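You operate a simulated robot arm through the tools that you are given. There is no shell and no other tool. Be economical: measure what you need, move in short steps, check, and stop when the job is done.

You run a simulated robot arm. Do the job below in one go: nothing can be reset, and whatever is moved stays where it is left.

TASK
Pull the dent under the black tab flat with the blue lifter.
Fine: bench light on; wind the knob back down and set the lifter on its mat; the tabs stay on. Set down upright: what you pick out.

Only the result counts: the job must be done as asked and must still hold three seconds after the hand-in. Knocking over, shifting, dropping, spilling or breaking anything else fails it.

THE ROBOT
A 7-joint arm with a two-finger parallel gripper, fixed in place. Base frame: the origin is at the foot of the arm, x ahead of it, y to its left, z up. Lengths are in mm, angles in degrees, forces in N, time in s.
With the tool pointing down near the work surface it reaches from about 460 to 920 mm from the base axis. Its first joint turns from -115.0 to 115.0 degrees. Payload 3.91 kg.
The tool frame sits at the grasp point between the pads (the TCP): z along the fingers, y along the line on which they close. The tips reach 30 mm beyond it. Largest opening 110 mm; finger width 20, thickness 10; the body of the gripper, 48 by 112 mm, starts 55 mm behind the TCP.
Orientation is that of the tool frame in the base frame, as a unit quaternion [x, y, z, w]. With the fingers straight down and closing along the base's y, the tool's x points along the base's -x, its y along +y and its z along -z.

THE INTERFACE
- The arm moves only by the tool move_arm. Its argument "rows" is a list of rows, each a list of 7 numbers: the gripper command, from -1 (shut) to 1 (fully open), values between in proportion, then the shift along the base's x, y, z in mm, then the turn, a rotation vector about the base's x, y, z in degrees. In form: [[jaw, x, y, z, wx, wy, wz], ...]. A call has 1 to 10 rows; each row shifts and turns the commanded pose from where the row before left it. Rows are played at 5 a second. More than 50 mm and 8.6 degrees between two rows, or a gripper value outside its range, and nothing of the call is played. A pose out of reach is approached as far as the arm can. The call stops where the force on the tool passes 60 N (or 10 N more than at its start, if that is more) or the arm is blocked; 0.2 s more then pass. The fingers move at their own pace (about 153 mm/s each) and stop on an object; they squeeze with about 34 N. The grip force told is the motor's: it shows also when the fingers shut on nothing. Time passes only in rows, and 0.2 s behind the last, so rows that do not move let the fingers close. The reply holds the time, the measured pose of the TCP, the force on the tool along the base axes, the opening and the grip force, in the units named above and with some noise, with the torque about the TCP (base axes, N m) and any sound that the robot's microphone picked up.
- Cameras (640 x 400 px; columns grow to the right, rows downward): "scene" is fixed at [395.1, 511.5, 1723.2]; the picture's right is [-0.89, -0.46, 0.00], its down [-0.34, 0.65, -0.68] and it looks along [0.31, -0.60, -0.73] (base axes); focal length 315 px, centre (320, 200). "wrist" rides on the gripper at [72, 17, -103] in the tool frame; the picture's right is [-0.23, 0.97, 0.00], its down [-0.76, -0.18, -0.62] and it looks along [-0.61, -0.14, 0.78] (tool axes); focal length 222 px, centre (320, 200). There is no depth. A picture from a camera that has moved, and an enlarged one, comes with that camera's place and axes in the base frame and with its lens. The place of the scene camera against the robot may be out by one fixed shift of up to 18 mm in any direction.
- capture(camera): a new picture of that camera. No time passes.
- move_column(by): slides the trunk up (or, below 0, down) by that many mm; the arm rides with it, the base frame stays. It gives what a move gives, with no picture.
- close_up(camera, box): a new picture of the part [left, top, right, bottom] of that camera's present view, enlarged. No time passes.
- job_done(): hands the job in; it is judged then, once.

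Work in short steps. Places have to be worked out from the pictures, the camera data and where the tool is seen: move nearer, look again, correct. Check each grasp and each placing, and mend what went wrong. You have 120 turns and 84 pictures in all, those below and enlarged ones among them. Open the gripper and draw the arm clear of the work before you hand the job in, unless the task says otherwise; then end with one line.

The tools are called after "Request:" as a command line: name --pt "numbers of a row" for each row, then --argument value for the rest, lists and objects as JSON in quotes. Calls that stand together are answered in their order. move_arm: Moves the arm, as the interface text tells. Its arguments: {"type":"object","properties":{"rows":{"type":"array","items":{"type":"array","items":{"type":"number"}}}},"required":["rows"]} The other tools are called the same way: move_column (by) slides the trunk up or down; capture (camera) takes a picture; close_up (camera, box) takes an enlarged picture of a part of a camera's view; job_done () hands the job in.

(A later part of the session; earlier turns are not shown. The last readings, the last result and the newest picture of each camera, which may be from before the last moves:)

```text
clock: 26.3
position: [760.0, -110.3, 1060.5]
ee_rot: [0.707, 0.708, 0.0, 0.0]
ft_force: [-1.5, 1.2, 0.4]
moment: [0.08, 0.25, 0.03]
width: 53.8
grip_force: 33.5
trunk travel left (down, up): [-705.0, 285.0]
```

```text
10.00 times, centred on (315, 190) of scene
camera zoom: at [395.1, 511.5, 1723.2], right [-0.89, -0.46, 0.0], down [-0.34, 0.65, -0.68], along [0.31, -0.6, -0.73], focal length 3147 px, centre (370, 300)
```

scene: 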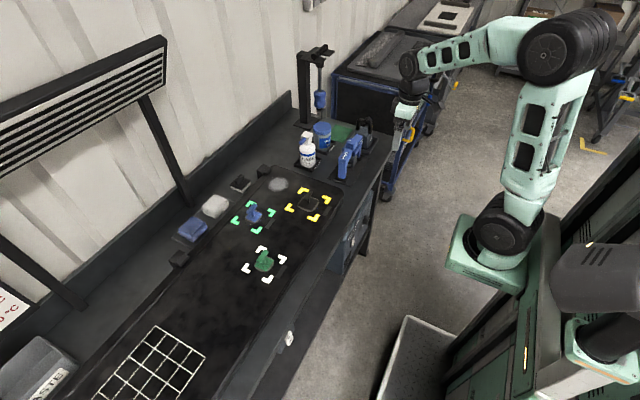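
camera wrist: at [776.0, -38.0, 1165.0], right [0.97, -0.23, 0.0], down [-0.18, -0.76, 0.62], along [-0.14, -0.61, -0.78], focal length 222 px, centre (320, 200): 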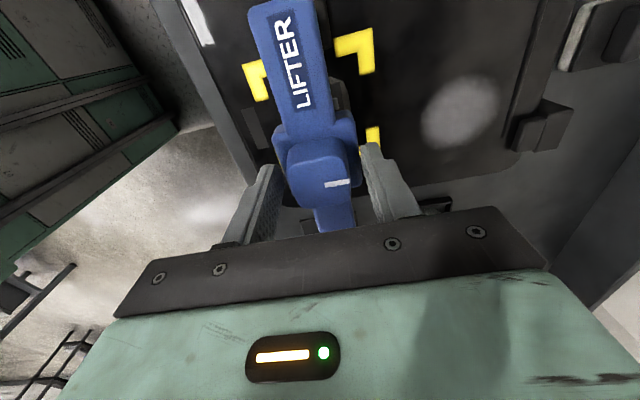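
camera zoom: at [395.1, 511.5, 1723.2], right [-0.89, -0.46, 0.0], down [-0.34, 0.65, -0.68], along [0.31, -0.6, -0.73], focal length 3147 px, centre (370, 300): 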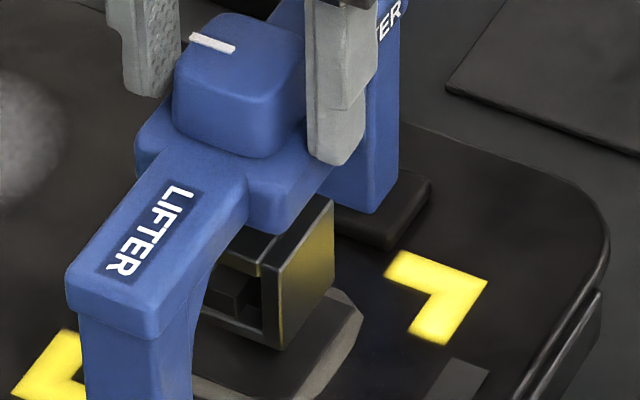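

The width shows it still caught the hub, so I'll open, rise 10 mm more, and close again on the knob alone.

Request:
move_arm --pt "0.4 0 0 0 0 0 0" --pt "0.4 0 0 10 0 0 0" --pt "0.0 0 0 0 0 0 0" --pt "-1 0 0 0 0 0 0" --pt "-1 0 0 0 0 0 0" --pt "-1 0 0 0 0 0 0"

Request:
close_up --camera "scene" --box '[290, 170, 340, 210]'

```text
clock: 27.7
position: [760.5, -110.4, 1070.6]
ee_rot: [0.707, 0.707, 0.0, 0.0]
ft_force: [0.8, -1.7, 1.8]
moment: [-0.09, -0.02, 0.02]
width: 38.0
grip_force: 34.5
trunk travel left (down, up): [-705.0, 285.0]
```

```text
10.00 times, centred on (315, 190) of scene
camera zoom: at [395.1, 511.5, 1723.2], right [-0.89, -0.46, 0.0], down [-0.34, 0.65, -0.68], along [0.31, -0.6, -0.73], focal length 3147 px, centre (370, 300)
```

zoom: 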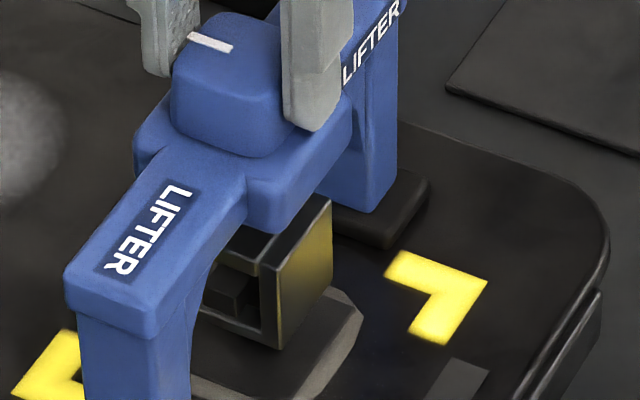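

Knob gripped (38 mm). Test turn: 40° clockwise seen from above.

Request:
move_arm --pt "-1 0 0 0 0 0 -8" --pt "-1 0 0 0 0 0 -8" --pt "-1 0 0 0 0 0 -8" --pt "-1 0 0 0 0 0 -8" --pt "-1 0 0 0 0 0 -8"

Request:
close_up --camera "scene" --box '[290, 170, 340, 210]'

```text
clock: 28.9
position: [759.2, -111.5, 1071.7]
ee_rot: [0.907, 0.422, -0.001, 0.0]
ft_force: [0.4, 0.3, 0.5]
moment: [0.05, -0.03, 0.02]
width: 38.3
grip_force: 34.8
trunk travel left (down, up): [-705.0, 285.0]
```

```text
10.00 times, centred on (315, 190) of scene
camera zoom: at [395.1, 511.5, 1723.2], right [-0.89, -0.46, 0.0], down [-0.34, 0.65, -0.68], along [0.31, -0.6, -0.73], focal length 3147 px, centre (370, 300)
```

zoom: 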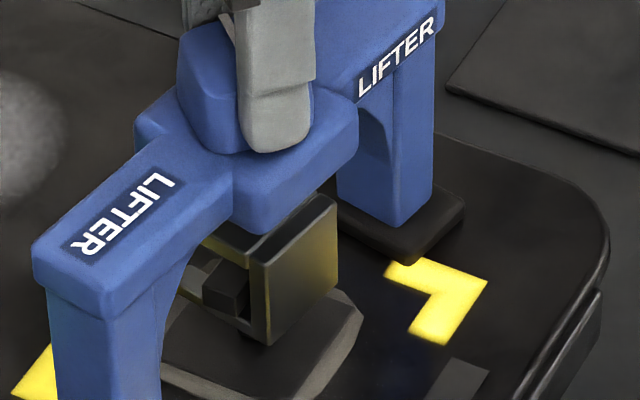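

The knob turned relative to the body, though the body yawed slightly as it's not yet loaded. I'll zoom at the claw to see whether it moved up.

Request:
close_up --camera "scene" --box '[296, 184, 314, 208]'

Request:
capture --camera "wrist"

```text
16.00 times, centred on (305, 196) of scene
camera zoom: at [395.1, 511.5, 1723.2], right [-0.89, -0.46, 0.0], down [-0.34, 0.65, -0.68], along [0.31, -0.6, -0.73], focal length 5036 px, centre (560, 264)
```

zoom: 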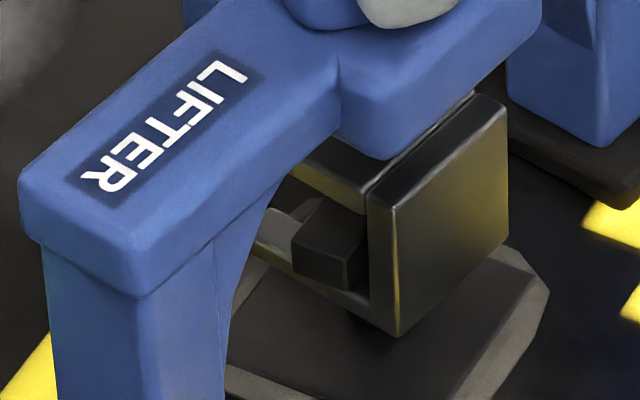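

```text
37 pictures are left
camera wrist: at [818.4, -67.1, 1176.3], right [0.6, -0.8, 0.0], down [-0.63, -0.47, 0.62], along [-0.5, -0.37, -0.78], focal length 222 px, centre (320, 200)
```

wrist: 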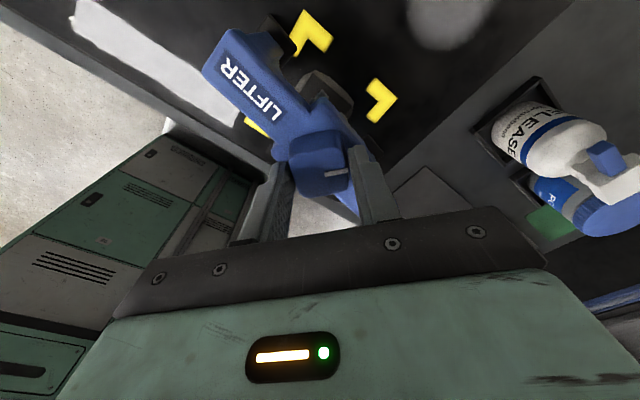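

The body yawed ~11° before the knob slipped round. I'll turn back 40° to square the body, then redo it while pressing down lightly so the feet hold.

Request:
move_arm --pt "-1 0 0 0 0 0 8" --pt "-1 0 0 0 0 0 8" --pt "-1 0 0 0 0 0 8" --pt "-1 0 0 0 0 0 8" --pt "-1 0 0 0 0 0 8"

Request:
close_up --camera "scene" --box '[290, 170, 340, 210]'

```text
clock: 30.1
position: [760.1, -110.7, 1072.1]
ee_rot: [0.706, 0.709, 0.0, 0.0]
ft_force: [-4.1, -0.5, 0.4]
moment: [-0.14, 0.36, -0.05]
width: 38.2
grip_force: 33.7
trunk travel left (down, up): [-705.0, 285.0]
```

```text
10.00 times, centred on (315, 190) of scene
camera zoom: at [395.1, 511.5, 1723.2], right [-0.89, -0.46, 0.0], down [-0.34, 0.65, -0.68], along [0.31, -0.6, -0.73], focal length 3147 px, centre (370, 300)
```

zoom: 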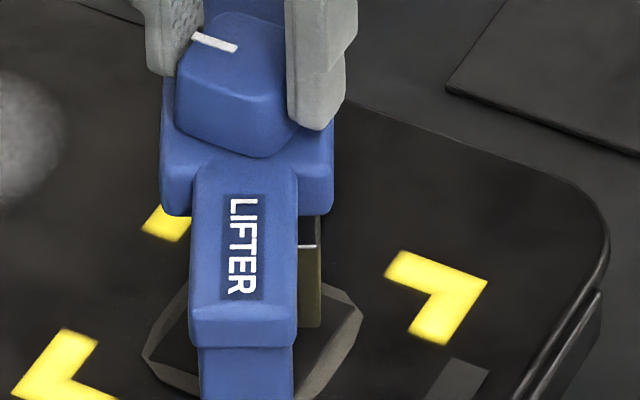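

Turning back carried the whole body round instead. I'll turn -25° to bring it square again, then press down before winding.

Request:
move_arm --pt "-1 0 0 0 0 0 -8" --pt "-1 0 0 0 0 0 -8" --pt "-1 0 0 0 0 0 -8"

Request:
close_up --camera "scene" --box '[290, 170, 340, 210]'

```text
clock: 30.9
position: [760.7, -111.3, 1073.3]
ee_rot: [0.839, 0.545, -0.001, 0.0]
ft_force: [-1.2, -0.1, 0.1]
moment: [-0.02, -0.01, 0.01]
width: 38.1
grip_force: 33.7
trunk travel left (down, up): [-705.0, 285.0]
```

```text
10.00 times, centred on (315, 190) of scene
camera zoom: at [395.1, 511.5, 1723.2], right [-0.89, -0.46, 0.0], down [-0.34, 0.65, -0.68], along [0.31, -0.6, -0.73], focal length 3147 px, centre (370, 300)
```

zoom: 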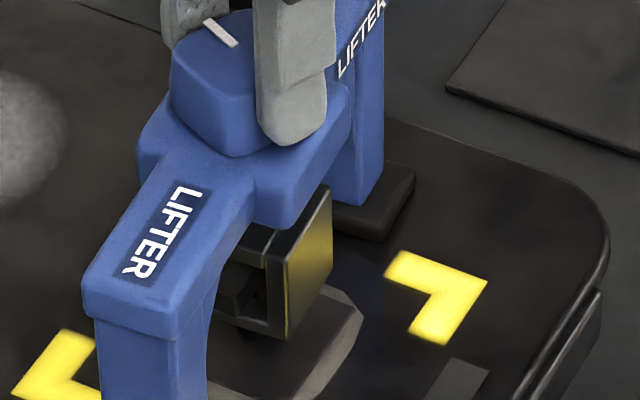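

Nearly square again (≈5° ccw), knob ahead by ~25°. Now pressing down and turning clockwise.

Request:
move_arm --pt "-1 0 0 -1.5 0 0 0" --pt "-1 0 0 -1 0 0 0"

Request:
move_arm --pt "-1 0 0 0 0 0 -8" --pt "-1 0 0 0 0 0 -8" --pt "-1 0 0 0 0 0 -8" --pt "-1 0 0 0 0 0 -8" --pt "-1 0 0 0 0 0 -8"

Request:
close_up --camera "scene" --box '[290, 170, 340, 210]'

```text
clock: 31.5
position: [761.4, -112.4, 1072.4]
ee_rot: [0.838, 0.546, 0.002, 0.001]
ft_force: [0.7, 1.5, 10.8]
moment: [-0.54, 0.25, -0.03]
width: 37.9
grip_force: 34.0
trunk travel left (down, up): [-705.0, 285.0]
```

```text
clock: 32.7
position: [759.4, -111.6, 1072.2]
ee_rot: [0.974, 0.225, 0.002, 0.0]
ft_force: [8.7, 7.2, 25.8]
moment: [0.37, -0.6, -0.04]
width: 38.1
grip_force: 34.3
trunk travel left (down, up): [-705.0, 285.0]
```

```text
10.00 times, centred on (315, 190) of scene
camera zoom: at [395.1, 511.5, 1723.2], right [-0.89, -0.46, 0.0], down [-0.34, 0.65, -0.68], along [0.31, -0.6, -0.73], focal length 3147 px, centre (370, 300)
```

zoom: 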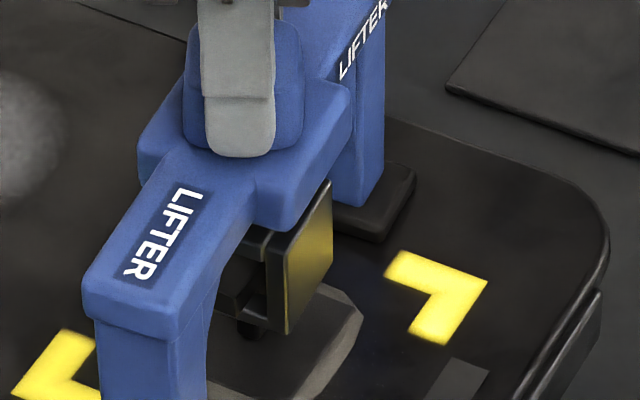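

The body stayed square and the claw rose: clockwise pulls. I'll continue with 3 small steps, easing the down-force slightly.

Request:
move_arm --pt "-1 0 0 0.4 0 0 -8" --pt "-1 0 0 0.4 0 0 -8"

Request:
move_arm --pt "-1 0 0 0 0 0 -8" --pt "-1 0 0 0 0 0 -6"

Request:
close_up --camera "scene" --box '[290, 180, 330, 220]'

```text
clock: 33.3
position: [759.5, -111.8, 1071.0]
ee_rot: [0.996, 0.087, 0.001, 0.0]
ft_force: [8.0, 5.8, 24.0]
moment: [0.26, -0.4, 0.01]
width: 37.7
grip_force: 33.9
trunk travel left (down, up): [-705.0, 285.0]
```

```text
clock: 33.9
position: [759.6, -111.2, 1071.7]
ee_rot: [0.999, -0.035, -0.001, 0.0]
ft_force: [8.3, 8.4, 21.0]
moment: [0.29, -0.4, 0.01]
width: 38.1
grip_force: 34.7
trunk travel left (down, up): [-705.0, 285.0]
```

```text
10.00 times, centred on (310, 200) of scene
camera zoom: at [395.1, 511.5, 1723.2], right [-0.89, -0.46, 0.0], down [-0.34, 0.65, -0.68], along [0.31, -0.6, -0.73], focal length 3147 px, centre (420, 200)
```

zoom: 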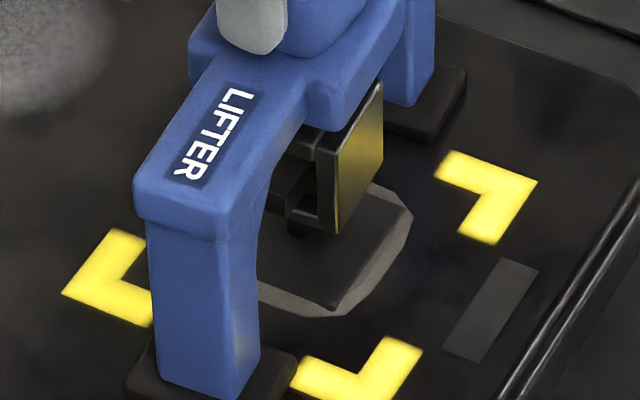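

The claw tines are now right under the bar. Before pulling further I want the bench light on, since its reflection should show the dent's flatness. Releasing the knob and rising, then un-yawing.

Request:
move_arm --pt "0.2 0 0 0 0 0 0" --pt "0.2 0 0 40 0 0 0" --pt "0.5 0 20 40 0 0 8.5" --pt "1 -10 30 0 0 0 8.5" --pt "1 -10 30 0 0 0 8.5" --pt "1 -10 30 0 0 0 8.5" --pt "1 -10 30 0 0 0 8.5" --pt "1 -10 30 0 0 0 8.5" --pt "1 -10 20 0 0 0 8.5" --pt "1 -10 10 0 0 0 8.5"

Request:
move_arm --pt "1 -20 10 0 0 0 8.5" --pt "1 -20 10 0 0 0 8.5" --pt "1 -20 10 0 0 0 8.5" --pt "1 -20 10 0 0 0 8.5" --pt "1 -20 10 0 0 0 8.5" --pt "1 -20 10 0 0 0 8.5" --pt "1 -20 10 0 0 0 8.5" --pt "1 -20 10 0 0 0 8.5" --pt "1 -20 10 0 0 0 8.5" --pt "1 -15 10 0 0 0 8.5"

Request:
capture --camera "wrist"

Request:
close_up --camera "scene" --box '[230, 160, 390, 260]'

```text
clock: 36.1
position: [690.3, 88.3, 1151.1]
ee_rot: [0.847, 0.531, 0.0, 0.0]
ft_force: [0.8, -0.3, -0.4]
moment: [0.01, 0.01, -0.02]
width: 109.9
grip_force: 0.0
trunk travel left (down, up): [-705.0, 285.0]
```

```text
clock: 38.3
position: [494.1, 190.0, 1150.9]
ee_rot: [0.266, 0.964, 0.0, 0.0]
ft_force: [-0.3, -0.5, -0.7]
moment: [0.01, 0.03, -0.01]
width: 109.9
grip_force: 0.0
trunk travel left (down, up): [-705.0, 285.0]
```

```text
32 pictures are left
camera wrist: at [439.2, 241.3, 1254.0], right [0.69, 0.72, 0.0], down [0.56, -0.54, 0.62], along [0.45, -0.43, -0.78], focal length 222 px, centre (320, 200)
```

wrist: 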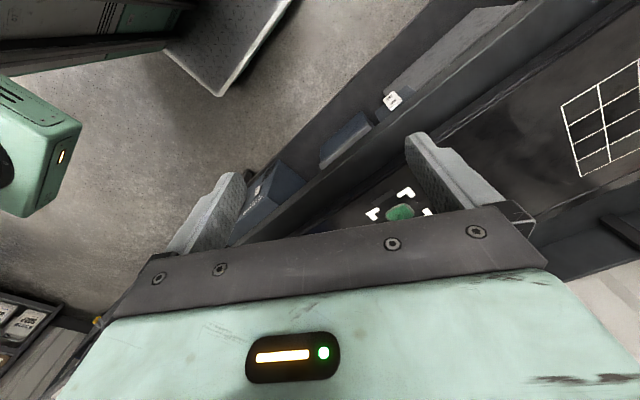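

```text
4.00 times, centred on (310, 210) of scene
camera zoom: at [395.1, 511.5, 1723.2], right [-0.89, -0.46, 0.0], down [-0.34, 0.65, -0.68], along [0.31, -0.6, -0.73], focal length 1259 px, centre (360, 160)
```

zoom: 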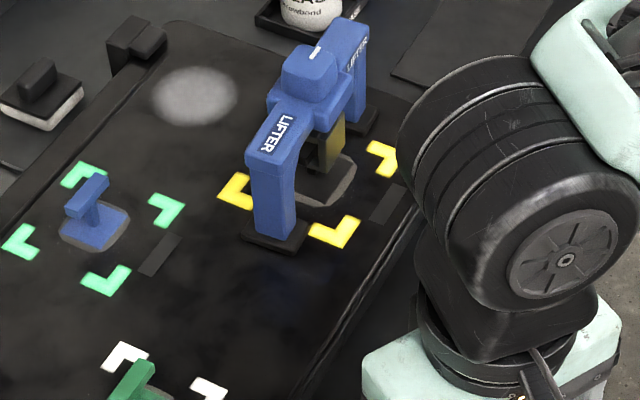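

The switch triangulates to ≈(622,263,795), on the bench front. I'll square the tool's yaw, lower the trunk and tilt 45° to face it.

Request:
move_arm --pt "1 -5 10 0 0 0 8" --pt "1 -5 10 0 0 0 8" --pt "1 -5 15 0 0 0 8" --pt "1 -5 15 0 0 0 7"

Request:
move_column --by -260

Request:
move_arm --pt "1 0 0 0 0 -8 0" --pt "1 0 0 0 0 -8 0" --pt "1 0 0 -10 0 -8 0" --pt "1 0 5 -15 0 -8 0" --pt "1 0 5 -15 0 -8 0" --pt "1 0 5 0 0 -5 0"

Request:
capture --camera "wrist"

```text
clock: 39.3
position: [475.0, 237.7, 1152.0]
ee_rot: [0.0, 1.0, 0.0, 0.001]
ft_force: [-0.5, -1.6, 0.1]
moment: [0.01, 0.02, -0.02]
width: 110.0
grip_force: 0.1
trunk travel left (down, up): [-705.0, 285.0]
```

```text
clock: 42.0
position: [475.2, 237.3, 890.7]
ee_rot: [0.0, 1.0, -0.001, 0.0]
ft_force: [0.2, 0.1, 0.5]
moment: [-0.01, -0.02, -0.01]
width: 109.7
grip_force: 0.1
trunk travel left (down, up): [-445.0, 545.0]
```

```text
clock: 43.4
position: [474.3, 252.1, 852.2]
ee_rot: [-0.001, 0.924, 0.001, 0.384]
ft_force: [-0.3, 0.1, 0.9]
moment: [0.03, -0.01, -0.03]
width: 110.1
grip_force: 0.1
trunk travel left (down, up): [-445.0, 545.0]
```

```text
30 pictures are left
camera wrist: at [349.0, 269.4, 873.9], right [0.16, 0.97, 0.16], down [0.1, -0.18, 0.98], along [0.98, -0.14, -0.12], focal length 222 px, centre (320, 200)
```

wrist: 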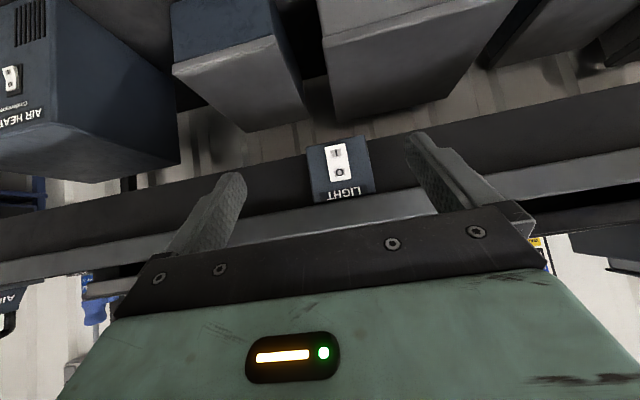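

It is labelled LIGHT. Zooming to see the rocker's state.

Request:
close_up --camera "wrist" --box '[300, 130, 380, 210]'

```text
5.00 times, centred on (340, 170) of wrist
camera zoom: at [349.0, 269.4, 873.9], right [0.16, 0.97, 0.16], down [0.1, -0.18, 0.98], along [0.98, -0.14, -0.12], focal length 1111 px, centre (220, 350)
```

zoom: 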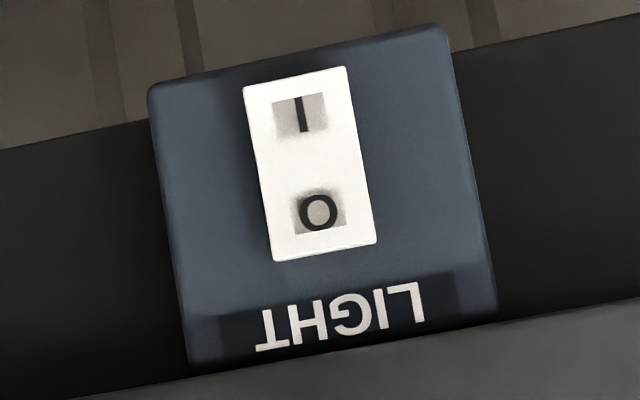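

Rocker is off ("O" in, upper); "I" is the lower half at ≈(616,261,786). I'll close the fingers and bring the tip just short of it.

Request:
move_arm --pt "-1 0 9 -27 0 0 0" --pt "-1 30 0 -28 0 0 0" --pt "-1 40 0 0 0 0 0" --pt "-1 25 0 0 0 0 0"

Request:
close_up --camera "wrist" --box '[240, 100, 420, 220]'

```text
clock: 44.4
position: [567.0, 262.0, 798.6]
ee_rot: [0.0, 0.924, 0.0, 0.382]
ft_force: [-0.7, -0.1, -0.2]
moment: [0.0, 0.0, 0.03]
width: 0.1
grip_force: 34.3
trunk travel left (down, up): [-445.0, 545.0]
```

```text
3.33 times, centred on (330, 160) of wrist
camera zoom: at [442.7, 279.0, 820.7], right [0.16, 0.97, 0.16], down [0.1, -0.18, 0.98], along [0.98, -0.14, -0.12], focal length 740 px, centre (287, 333)
```

zoom: 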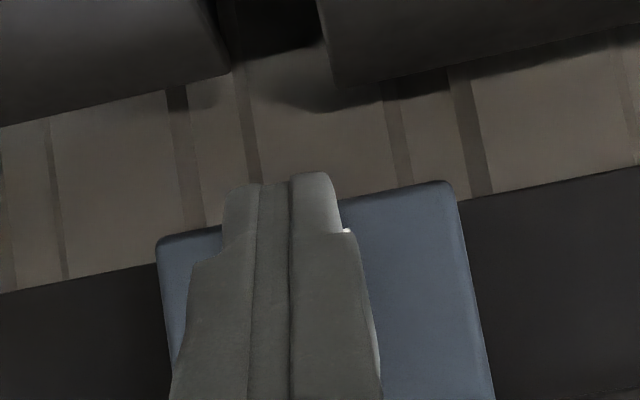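

Finger tip is in front of the rocker's lower half. Advancing in small steps until it presses.

Request:
move_arm --pt "-1 6 0 0 0 0 0" --pt "-1 4 0 0 0 0 0" --pt "-1 4 0 0 0 0 0"

Request:
move_arm --pt "-1 3 0 0 0 0 0" --pt "-1 3 0 0 0 0 0"

```text
clock: 45.2
position: [582.6, 261.5, 797.9]
ee_rot: [0.0, 0.924, 0.0, 0.383]
ft_force: [0.3, -1.0, -0.2]
moment: [-0.01, 0.01, 0.05]
width: 0.0
grip_force: 34.6
trunk travel left (down, up): [-445.0, 545.0]
```

```text
clock: 45.8
position: [590.6, 261.6, 797.3]
ee_rot: [0.0, 0.924, 0.001, 0.382]
ft_force: [-0.3, -0.5, -1.0]
moment: [0.03, -0.01, -0.01]
width: 0.0
grip_force: 33.8
trunk travel left (down, up): [-445.0, 545.0]
```

No contact yet; continuing in 3 mm steps.

Request:
move_arm --pt "-1 3 0 0 0 0 0" --pt "-1 2 0 0 0 0 0"

Request:
move_arm --pt "-1 2 0 0 0 0 0" --pt "-1 2 0 0 0 0 0"

```text
clock: 46.4
position: [592.5, 262.3, 797.1]
ee_rot: [-0.002, 0.924, 0.0, 0.382]
ft_force: [-21.6, -4.1, 2.0]
moment: [-0.12, 0.25, -0.14]
width: 0.0
grip_force: 33.9
trunk travel left (down, up): [-445.0, 545.0]
heard: click
```

```text
clock: 47.0
position: [592.9, 264.8, 795.3]
ee_rot: [-0.004, 0.926, 0.002, 0.378]
ft_force: [-17.2, -1.8, 3.7]
moment: [-0.04, 0.15, -0.09]
width: 0.0
grip_force: 33.4
trunk travel left (down, up): [-445.0, 545.0]
stopped in row 2: the force on the tool passed its limit at 63 N (the readings are from after the stop); the commanded pose is now the measured one
```

Clicked. Backing off and checking the light.

Request:
move_arm --pt "-1 -20 0 0 0 0 0" --pt "-1 -40 0 0 0 0 0" --pt "-1 -40 0 40 0 0 0"

Request:
capture --camera "scene"

Request:
close_up --camera "scene" --box '[265, 165, 345, 225]'

```text
refused: row 3 steps farther than a row can; nothing moved
```

```text
27 pictures are left
```

scene: 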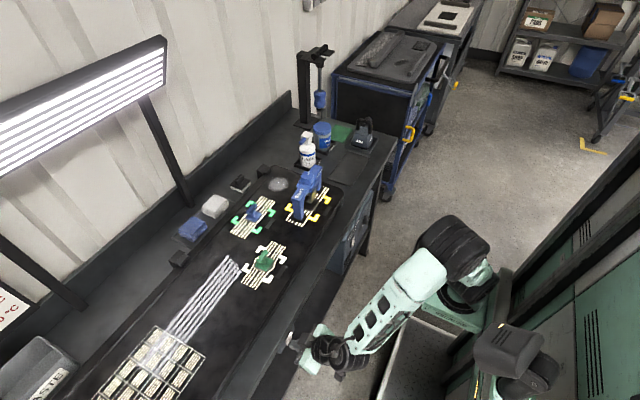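

```text
6.67 times, centred on (305, 195) of scene
camera zoom: at [395.1, 511.5, 1723.2], right [-0.89, -0.46, 0.0], down [-0.34, 0.65, -0.68], along [0.31, -0.6, -0.73], focal length 2098 px, centre (420, 233)
```

zoom: 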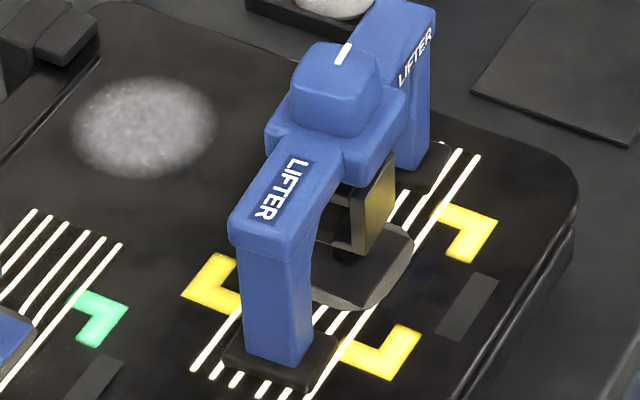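

The light is on and zebra stripes appear on the panel around each tab. Let me back off and compare stripes at the black dent with an untouched one.

Request:
move_arm --pt "-1 -20 0 0 0 0 0" --pt "-1 -40 0 0 0 0 0" --pt "-1 -30 0 35 0 0 0"

Request:
close_up --camera "scene" --box '[228, 190, 292, 290]'

Request:
close_up --camera "scene" --box '[288, 190, 336, 230]'

```text
clock: 47.8
position: [504.6, 262.8, 829.7]
ee_rot: [-0.003, 0.925, 0.0, 0.38]
ft_force: [0.7, -0.4, 0.4]
moment: [0.01, -0.01, 0.04]
width: 0.0
grip_force: 33.7
trunk travel left (down, up): [-445.0, 545.0]
```

```text
4.00 times, centred on (260, 240) of scene
camera zoom: at [395.1, 511.5, 1723.2], right [-0.89, -0.46, 0.0], down [-0.34, 0.65, -0.68], along [0.31, -0.6, -0.73], focal length 1259 px, centre (560, 40)
```

zoom: 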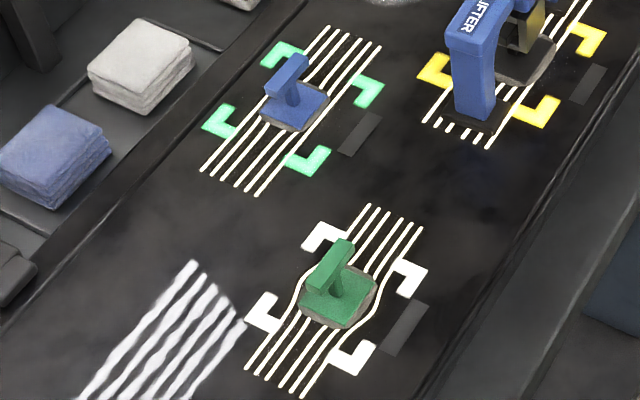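

```text
10.00 times, centred on (312, 210) of scene
camera zoom: at [395.1, 511.5, 1723.2], right [-0.89, -0.46, 0.0], down [-0.34, 0.65, -0.68], along [0.31, -0.6, -0.73], focal length 3147 px, centre (400, 100)
```

zoom: 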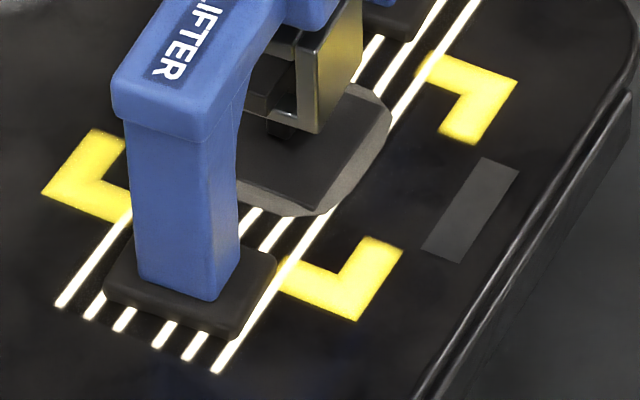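

The green (untouched) dent's stripes bow outward; the black one's right stripe looks straight already. I'll zoom tighter to be sure.

Request:
close_up --camera "scene" --box '[300, 196, 324, 226]'

```text
13.33 times, centred on (312, 211) of scene
camera zoom: at [395.1, 511.5, 1723.2], right [-0.89, -0.46, 0.0], down [-0.34, 0.65, -0.68], along [0.31, -0.6, -0.73], focal length 4196 px, centre (427, 53)
```

zoom: 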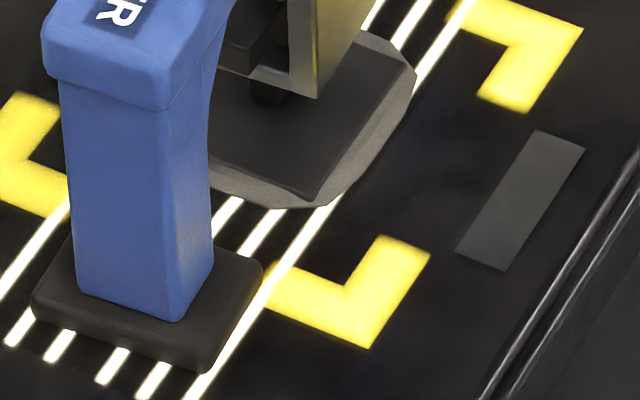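

The outer stripe looks straight. I'll view it more closely from the front with the wrist camera: raise the trunk, untilt, and move in front of the lifter.

Request:
move_arm --pt "-1 -20 0 0 0 8 0" --pt "-1 0 -10 10 0 8 0" --pt "-1 0 -20 20 0 8 0" --pt "-1 0 -40 20 0 8 0" --pt "-1 0 -40 0 0 8 0" --pt "-1 0 -45 0 0 5 0"

Request:
move_column --by 260

Request:
move_arm --pt "-1 5 -45 0 0 0 0" --pt "-1 10 -45 0 0 0 0" --pt "-1 10 -45 -5 0 0 0" --pt "-1 10 -30 -5 0 0 0" --pt "-1 10 -20 -5 0 0 0"

Request:
capture --camera "wrist"

```text
clock: 49.2
position: [485.3, 109.9, 880.3]
ee_rot: [-0.002, 1.0, 0.002, -0.004]
ft_force: [0.8, -0.5, 0.3]
moment: [0.0, -0.02, -0.03]
width: 0.0
grip_force: 33.7
trunk travel left (down, up): [-445.0, 545.0]
```

```text
clock: 51.9
position: [485.7, 108.7, 1138.3]
ee_rot: [-0.002, 1.0, 0.003, -0.004]
ft_force: [-0.2, 0.0, 0.2]
moment: [-0.03, 0.02, -0.03]
width: 0.2
grip_force: 33.9
trunk travel left (down, up): [-705.0, 285.0]
```

```text
clock: 53.1
position: [530.9, -76.4, 1126.0]
ee_rot: [-0.003, 1.0, 0.001, -0.003]
ft_force: [-0.1, 1.2, 0.5]
moment: [0.0, -0.02, 0.02]
width: 0.2
grip_force: 33.9
trunk travel left (down, up): [-705.0, 285.0]
```

```text
22 pictures are left
camera wrist: at [457.7, -60.4, 1229.9], right [0.22, 0.98, 0.0], down [0.77, -0.18, 0.62], along [0.6, -0.14, -0.79], focal length 222 px, centre (320, 200)
```

wrist: 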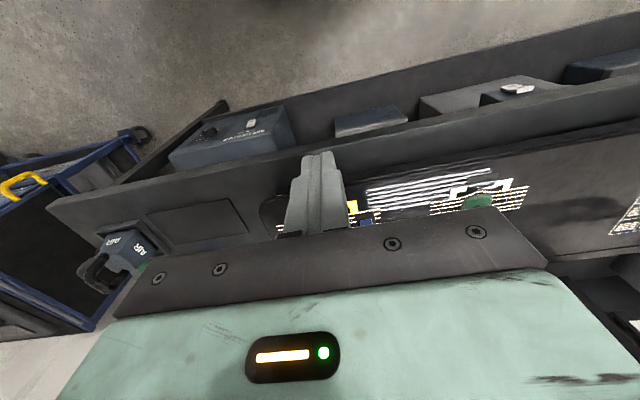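

Fingers block it; opening and moving forward.

Request:
move_arm --pt "1 30 0 10 0 0 0" --pt "1 30 0 5 0 0 0"

Request:
close_up --camera "wrist" --box '[230, 130, 390, 240]'

```text
clock: 53.7
position: [590.2, -75.3, 1141.2]
ee_rot: [-0.002, 1.0, 0.003, -0.003]
ft_force: [0.0, 0.5, 0.3]
moment: [0.0, -0.01, 0.01]
width: 110.1
grip_force: 0.1
trunk travel left (down, up): [-705.0, 285.0]
```

```text
3.64 times, centred on (310, 185) of wrist
camera zoom: at [517.5, -59.7, 1245.3], right [0.22, 0.97, 0.0], down [0.77, -0.18, 0.62], along [0.6, -0.14, -0.79], focal length 808 px, centre (356, 254)
```

zoom: 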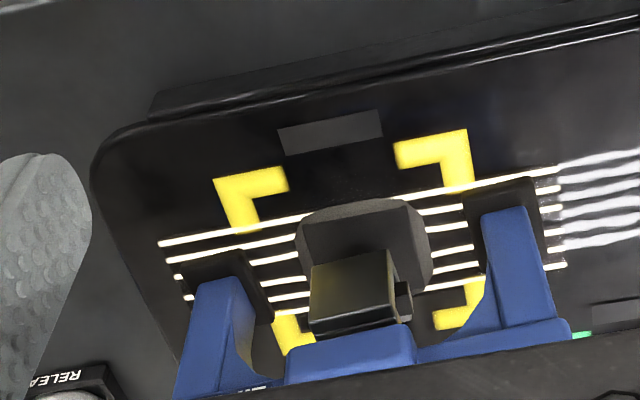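

All stripes run straight through on both sides of the tab: the dent is flat now. Next I regrip the knob (yaw -94°) to wind it back down while pressing lightly.

Request:
move_arm --pt "1 15.5 -3.3 1 0 0 -8.5" --pt "1 15.5 -3.3 1 0 0 -8.5" --pt "1 15.5 -3.3 0 0 0 -8.5" --pt "1 15.5 -3.3 0 0 0 -8.5" --pt "1 15.5 -3.3 0 0 0 -8.5" --pt "1 15.5 -3.3 0 0 0 -8.5" --pt "1 15.5 -3.3 0 0 0 -8.5" --pt "1 15.5 -3.3 0 0 0 -8.5" --pt "1 15.5 -3.3 0 0 0 -8.5" --pt "1 15.5 -3.3 0 0 0 -8.5"

Request:
move_arm --pt "0.2 15.5 -3 0 0 0 -8.5" --pt "0.2 0 0 0 0 0 0"

```text
clock: 55.9
position: [746.0, -106.3, 1140.4]
ee_rot: [0.674, 0.738, 0.002, -0.002]
ft_force: [0.3, 0.0, 0.1]
moment: [-0.01, 0.01, 0.02]
width: 110.1
grip_force: 0.1
trunk travel left (down, up): [-705.0, 285.0]
```

```text
clock: 56.5
position: [761.4, -110.1, 1141.4]
ee_rot: [0.727, 0.686, 0.003, -0.001]
ft_force: [-0.2, 0.4, -0.9]
moment: [0.01, 0.02, -0.02]
width: 66.0
grip_force: 0.0
trunk travel left (down, up): [-705.0, 285.0]
```

Aligned above the knob; lowering and gripping it.

Request:
move_arm --pt "0.2 -1.2 -1 -30 0 0 0" --pt "0.2 0 0 -30 0 0 0" --pt "0.2 0 0 -9 0 0 0" --pt "-1 0 0 0 0 0 0" --pt "-1 0 0 0 0 0 0" --pt "-1 0 0 0 0 0 0"

Request:
move_arm --pt "-1 0 0 -1 0 0 0" --pt "-1 0 0 -1 0 0 0"

```text
clock: 57.9
position: [758.6, -110.3, 1072.7]
ee_rot: [0.726, 0.687, 0.005, -0.001]
ft_force: [3.8, -1.1, 0.4]
moment: [-0.03, -0.28, 0.03]
width: 38.1
grip_force: 34.0
trunk travel left (down, up): [-705.0, 285.0]
```

```text
clock: 58.5
position: [760.2, -111.0, 1072.2]
ee_rot: [0.726, 0.687, 0.005, 0.0]
ft_force: [2.2, 0.0, 13.3]
moment: [-0.1, 0.11, 0.01]
width: 38.3
grip_force: 34.3
trunk travel left (down, up): [-705.0, 285.0]
```

Pressing 13 N; now turning counter-clockwise 40° and checking that the body holds.

Request:
move_arm --pt "-1 0 0 -0.5 0 0 8" --pt "-1 0 0 0 0 0 8" --pt "-1 0 0 0 0 0 8" --pt "-1 0 0 0 0 0 8" --pt "-1 0 0 0 0 0 8"

Request:
close_up --camera "scene" --box '[288, 175, 336, 220]'

```text
clock: 59.7
position: [760.8, -112.6, 1071.3]
ee_rot: [0.447, 0.895, 0.005, 0.0]
ft_force: [7.4, 0.9, 28.5]
moment: [0.02, -0.31, -0.02]
width: 38.1
grip_force: 33.8
trunk travel left (down, up): [-705.0, 285.0]
```

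```text
8.89 times, centred on (312, 198) of scene
camera zoom: at [395.1, 511.5, 1723.2], right [-0.89, -0.46, 0.0], down [-0.34, 0.65, -0.68], along [0.31, -0.6, -0.73], focal length 2798 px, centre (391, 222)
```

zoom: 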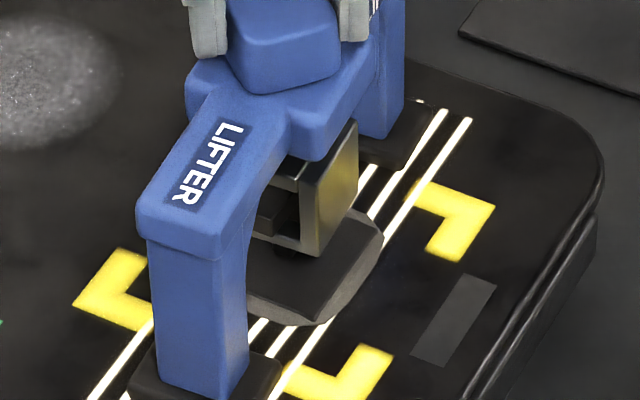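

The body held and the claw came down ~3 mm. Continuing the remaining ~58° to the original knob setting.

Request:
move_arm --pt "-1 0 0.5 0.4 0 0 8" --pt "-1 0 0.5 0 0 0 8" --pt "-1 0 0 0 0 0 8" --pt "-1 0 0 0 0 0 8" --pt "-1 0 0 0 0 0 8" --pt "-1 0 0 0 0 0 8" --pt "-1 0 0 0 0 0 8"

Request:
close_up --camera "scene" --box '[288, 175, 336, 220]'

```text
clock: 61.3
position: [758.2, -110.6, 1067.5]
ee_rot: [-0.026, 1.0, 0.004, -0.006]
ft_force: [-0.4, -4.2, 11.1]
moment: [-0.21, 0.33, -0.34]
width: 38.9
grip_force: 33.8
trunk travel left (down, up): [-705.0, 285.0]
```

```text
8.89 times, centred on (312, 198) of scene
camera zoom: at [395.1, 511.5, 1723.2], right [-0.89, -0.46, 0.0], down [-0.34, 0.65, -0.68], along [0.31, -0.6, -0.73], focal length 2798 px, centre (391, 222)
```

zoom: 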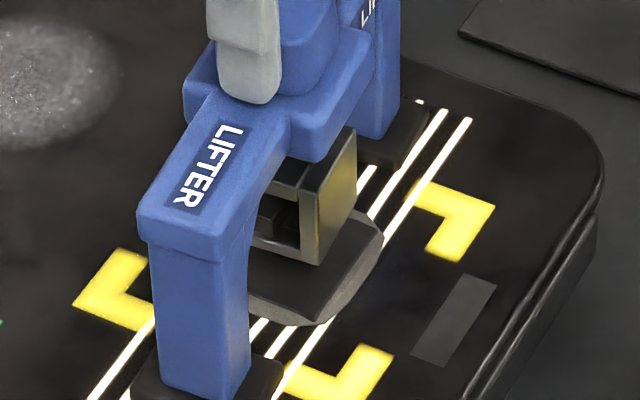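

A stop torque (-0.34 Nm) says the knob is fully down, and the stripes remain straight. Releasing and rising, backing off for a stripe check.

Request:
move_arm --pt "0.2 0 0 0 0 0 0" --pt "0.2 0 0 0 0 0 0" --pt "0.2 0 0 45 0 0 0" --pt "1 -20 5 30 0 0 0" --pt "1 -45 10 0 0 0 0" --pt "1 -45 10 0 0 0 0" --pt "1 -45 10 0 0 0 0" --pt "1 -15 0 0 0 0 -3"

Request:
close_up --camera "wrist" --box '[230, 130, 390, 240]'

```text
clock: 63.1
position: [587.5, -76.6, 1144.8]
ee_rot: [0.002, 1.0, 0.002, -0.003]
ft_force: [0.2, 0.4, -0.4]
moment: [0.04, 0.0, 0.01]
width: 110.0
grip_force: 0.1
trunk travel left (down, up): [-705.0, 285.0]
```

```text
3.64 times, centred on (310, 185) of wrist
camera zoom: at [513.9, -59.9, 1249.0], right [0.23, 0.97, 0.0], down [0.77, -0.18, 0.62], along [0.6, -0.14, -0.79], focal length 808 px, centre (356, 254)
```

zoom: 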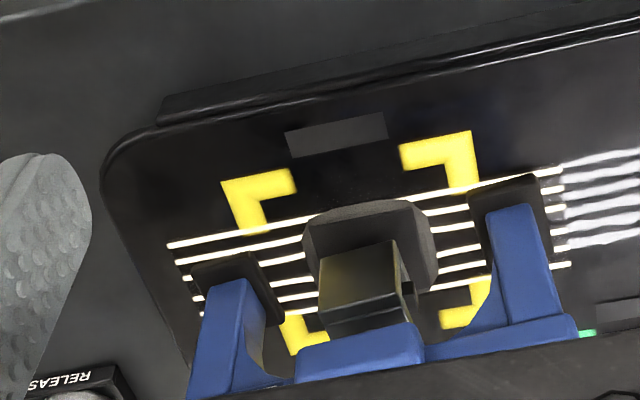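

Stripes are straight after unloading: dent flat. Now swinging round to grip the hub again (yaw ≈-86 to match the body).

Request:
move_arm --pt "1 17.2 -3.4 0 0 0 -8.55" --pt "1 17.2 -3.4 0 0 0 -8.55" --pt "1 17.2 -3.4 0 0 0 -8.55" --pt "1 17.2 -3.4 0 0 0 -8.55" --pt "1 17.2 -3.4 0 0 0 -8.55" --pt "1 17.2 -3.4 0 0 0 -8.55" --pt "1 17.2 -3.4 0 0 0 -8.55" --pt "1 17.2 -3.4 0 0 0 -8.55" --pt "1 17.2 -3.4 0 0 0 -8.55" --pt "1 17.2 -3.4 0 0 0 -8.55"

Request:
close_up --camera "wrist" --box '[230, 40, 410, 200]'

```text
clock: 65.3
position: [761.3, -108.3, 1144.8]
ee_rot: [0.682, 0.732, 0.003, -0.001]
ft_force: [0.3, 0.1, -0.6]
moment: [0.0, -0.02, 0.04]
width: 109.9
grip_force: 0.1
trunk travel left (down, up): [-705.0, 285.0]
```

```text
2.50 times, centred on (320, 120) of wrist
camera zoom: at [771.1, -36.1, 1249.3], right [0.99, -0.16, 0.0], down [-0.12, -0.78, 0.62], along [-0.09, -0.61, -0.79], focal length 555 px, centre (320, 400)
```

zoom: 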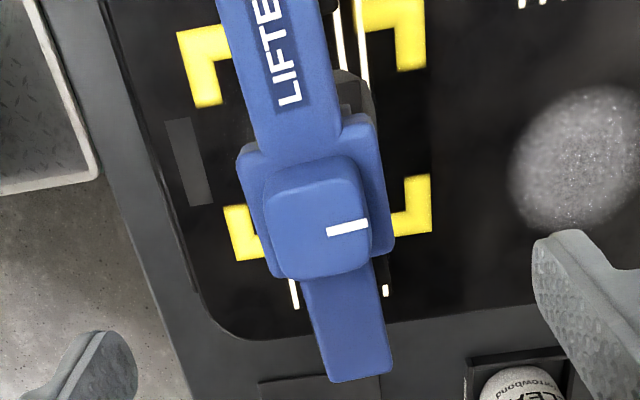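

Knob mark is back at its starting orientation. Descending to the hub and gripping.

Request:
move_arm --pt "1 0 -1.5 -40 0 0 0" --pt "1 0 0 -40 0 0 0" --pt "1 0 0 -34 0 0 0" --pt "0.1 0 0 0 0 0 0" --pt "0.1 0 0 0 0 0 0" --pt "-1 0 0 0 0 0 0" --pt "-1 0 0 0 0 0 0" --pt "-1 0 0 0 0 0 0"

Request:
close_up --camera "scene" --box '[290, 180, 330, 215]'

```text
clock: 67.1
position: [761.8, -112.2, 1028.8]
ee_rot: [0.68, 0.733, 0.004, -0.001]
ft_force: [-1.8, -0.9, -0.2]
moment: [-0.05, 0.09, -0.01]
width: 54.1
grip_force: 33.9
trunk travel left (down, up): [-705.0, 285.0]
```

```text
11.43 times, centred on (310, 198) of scene
camera zoom: at [395.1, 511.5, 1723.2], right [-0.89, -0.46, 0.0], down [-0.34, 0.65, -0.68], along [0.31, -0.6, -0.73], focal length 3597 px, centre (434, 229)
```

zoom: 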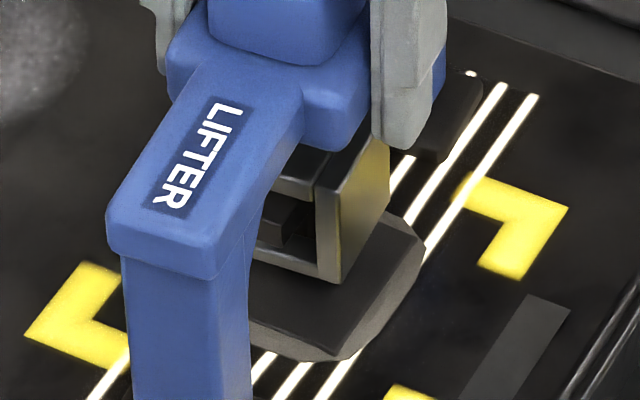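

Hub gripped (54 mm). Sliding the claw back out in -x with a tiny unloading lift, watching force.

Request:
move_arm --pt "-1 -2 -0.1 0.4 0 0 0" --pt "-1 -3 -0.2 0 0 0 0" --pt "-1 -3 -0.2 0 0 0 0"

Request:
move_arm --pt "-1 -4 -0.3 0 0 0 0" --pt "-1 -4 -0.3 0 0 0 0" --pt "-1 -4 -0.3 0 0 0 0"

```text
clock: 67.9
position: [753.4, -111.8, 1030.6]
ee_rot: [0.68, 0.733, 0.003, -0.002]
ft_force: [0.1, 0.6, 0.2]
moment: [-0.01, 0.03, 0.02]
width: 54.0
grip_force: 34.2
trunk travel left (down, up): [-705.0, 285.0]
```

```text
clock: 68.7
position: [743.1, -113.5, 1032.7]
ee_rot: [0.68, 0.734, 0.004, -0.002]
ft_force: [0.4, 1.3, 0.4]
moment: [-0.01, 0.01, -0.02]
width: 54.1
grip_force: 33.8
trunk travel left (down, up): [-705.0, 285.0]
```

Little resistance. Continuing out to x≈715.

Request:
move_arm --pt "-1 -4 -0.3 0 0 0 0" --pt "-1 -4 -0.3 0 0 0 0" --pt "-1 -5 -0.3 0 0 0 0" --pt "-1 -5 -0.3 0 0 0 0" --pt "-1 -5 -0.3 0 0 0 0" --pt "-1 -5 0 0 0 0 0"

Request:
close_up --camera "scene" --box '[285, 175, 345, 220]'

```text
clock: 70.1
position: [714.4, -114.9, 1031.1]
ee_rot: [0.68, 0.733, 0.003, -0.001]
ft_force: [-0.4, -0.3, -7.5]
moment: [0.02, 0.01, 0.02]
width: 54.0
grip_force: 33.9
trunk travel left (down, up): [-705.0, 285.0]
```

```text
8.89 times, centred on (315, 198) of scene
camera zoom: at [395.1, 511.5, 1723.2], right [-0.89, -0.46, 0.0], down [-0.34, 0.65, -0.68], along [0.31, -0.6, -0.73], focal length 2798 px, centre (364, 222)
```

zoom: 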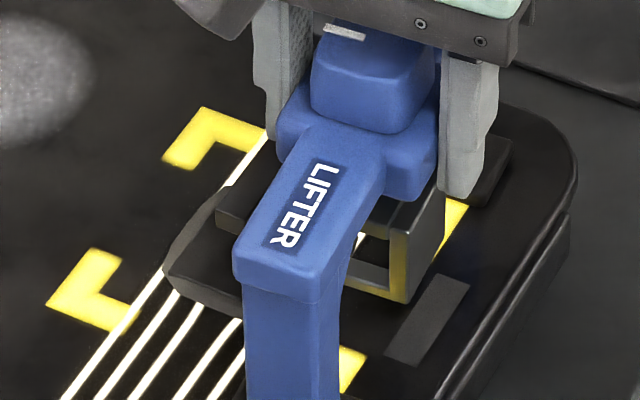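

Claw is clear and weight is carried. Lifting, squaring yaw to -90 and moving back over the mat.

Request:
move_arm --pt "-1 0 0 30 0 0 0" --pt "-1 0 0 40 0 0 -4" --pt "-1 2.5 -46 0 0 0 0" --pt "-1 2.5 -46 0 0 0 0" --pt "-1 2.5 -46 0 0 0 0" --pt "-1 2.5 -46 0 0 0 0" --pt "-1 2.5 -46 0 0 0 0" --pt "-1 2 -46 0 0 0 0"

Request:
move_arm --pt "-1 0 0 -40 0 0 0" --pt "-1 0 0 -40 0 0 0" --pt "-1 0 0 -20 0 0 0"

Request:
close_up --camera "scene" --box '[318, 130, 382, 190]'

```text
clock: 71.9
position: [730.2, -389.3, 1100.9]
ee_rot: [0.705, 0.71, 0.004, 0.0]
ft_force: [1.2, 0.5, -5.2]
moment: [-0.05, -0.01, 0.02]
width: 54.0
grip_force: 34.0
trunk travel left (down, up): [-705.0, 285.0]
```

```text
clock: 72.7
position: [729.1, -391.6, 1001.5]
ee_rot: [0.705, 0.709, 0.005, -0.001]
ft_force: [0.1, -0.5, -5.6]
moment: [-0.01, 0.0, 0.0]
width: 53.7
grip_force: 34.6
trunk travel left (down, up): [-705.0, 285.0]
```

```text
6.67 times, centred on (350, 160) of scene
camera zoom: at [395.1, 511.5, 1723.2], right [-0.89, -0.46, 0.0], down [-0.34, 0.65, -0.68], along [0.31, -0.6, -0.73], focal length 2098 px, centre (120, 467)
```

zoom: 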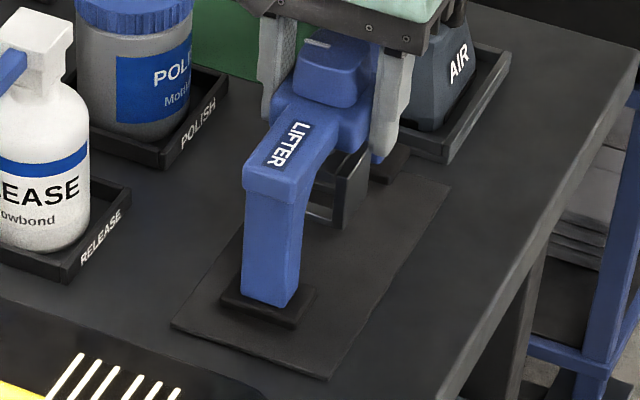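

Well over the mat; correcting y by +2.5 mm and lowering to contact.

Request:
move_arm --pt "-1 1 2.5 -8 0 0 0" --pt "-1 0 0 -6 0 0 0" --pt "-1 0 0 -2 0 0 0"

Request:
move_arm --pt "-1 0 0 -1 0 0 0" --pt "-1 0 0 -1 0 0 0"

```text
clock: 73.5
position: [730.2, -387.9, 984.9]
ee_rot: [0.706, 0.708, 0.004, -0.001]
ft_force: [-0.2, 0.5, -6.3]
moment: [-0.03, 0.0, 0.01]
width: 54.0
grip_force: 33.9
trunk travel left (down, up): [-705.0, 285.0]
```

```text
clock: 74.1
position: [729.4, -388.5, 983.7]
ee_rot: [0.706, 0.708, 0.004, -0.001]
ft_force: [-0.8, -0.5, -6.2]
moment: [-0.01, 0.03, 0.03]
width: 54.0
grip_force: 34.2
trunk travel left (down, up): [-705.0, 285.0]
```

Not touching yet; down another 1–2 mm.

Request:
move_arm --pt "-1 0 0 -0.7 0 0 0" --pt "-1 0 0 -0.6 0 0 0"

Request:
move_arm --pt "-1 0 0 -0.7 0 0 0" --pt "-1 0 0 -0.5 0 0 0"

```text
clock: 74.7
position: [729.6, -386.8, 982.8]
ee_rot: [0.705, 0.709, 0.004, 0.0]
ft_force: [-0.2, 1.9, 0.6]
moment: [-0.09, 0.16, -0.04]
width: 53.8
grip_force: 34.1
trunk travel left (down, up): [-705.0, 285.0]
```

```text
clock: 75.3
position: [729.8, -388.6, 982.7]
ee_rot: [0.705, 0.709, 0.004, -0.001]
ft_force: [-0.8, 1.4, 14.9]
moment: [0.74, 0.49, 0.16]
width: 54.1
grip_force: 33.9
trunk travel left (down, up): [-705.0, 285.0]
```

Standing on the mat. Opening and rising clear, then checking.

Request:
move_arm --pt "-1 0 0 0.8 0 0 0" --pt "0.3 0 0 0 0 0 0" --pt "1 0 0 0 0 0 0" --pt "1 0 0 40 0 0 0" --pt "1 0 0 45 0 0 0" --pt "1 0 0 45 0 0 0" --pt "1 -45 0 10 0 0 0" --pt "1 -45 0 0 0 0 0" --pt "1 -45 0 0 0 0 0" --pt "1 -45 0 0 0 0 0"

Request:
close_up --camera "scene" --box '[318, 130, 382, 190]'

Request:
close_up --camera "scene" --box '[228, 165, 340, 290]'

Request:
close_up --camera "scene" --box '[280, 180, 340, 225]'

```text
clock: 77.5
position: [550.8, -388.0, 1120.9]
ee_rot: [0.705, 0.709, 0.004, -0.001]
ft_force: [-0.1, -0.3, -0.2]
moment: [0.02, 0.06, -0.01]
width: 110.0
grip_force: 0.0
trunk travel left (down, up): [-705.0, 285.0]
```

```text
6.67 times, centred on (350, 160) of scene
camera zoom: at [395.1, 511.5, 1723.2], right [-0.89, -0.46, 0.0], down [-0.34, 0.65, -0.68], along [0.31, -0.6, -0.73], focal length 2098 px, centre (120, 467)
```

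zoom: 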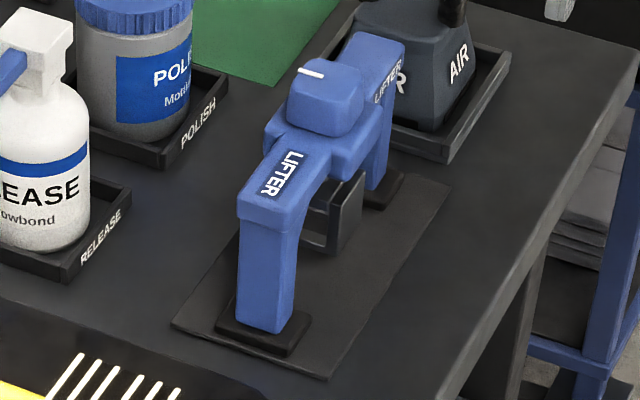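

```text
3.20 times, centred on (284, 228) of scene
camera zoom: at [395.1, 511.5, 1723.2], right [-0.89, -0.46, 0.0], down [-0.34, 0.65, -0.68], along [0.31, -0.6, -0.73], focal length 1007 px, centre (435, 112)
```

zoom: 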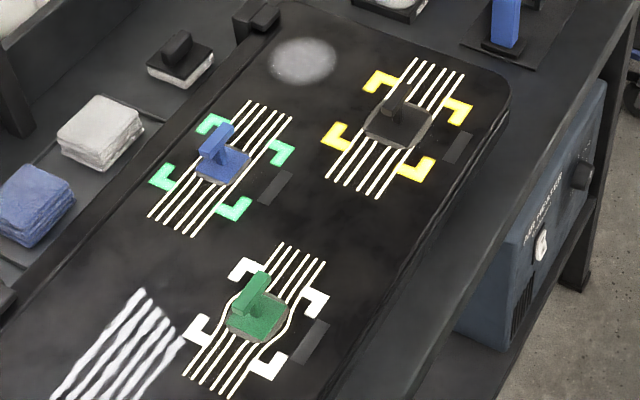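

```text
8.89 times, centred on (310, 202) of scene
camera zoom: at [395.1, 511.5, 1723.2], right [-0.89, -0.46, 0.0], down [-0.34, 0.65, -0.68], along [0.31, -0.6, -0.73], focal length 2798 px, centre (409, 178)
```

zoom: 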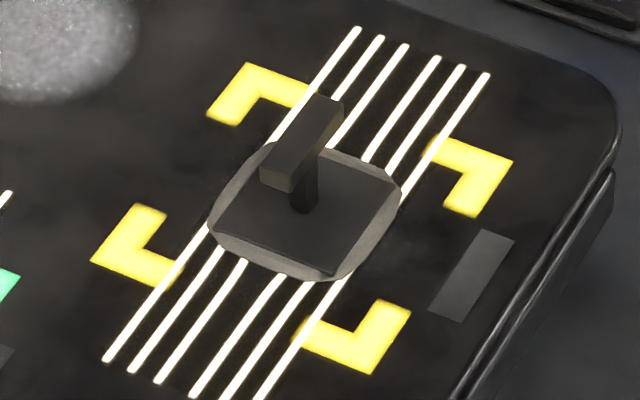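

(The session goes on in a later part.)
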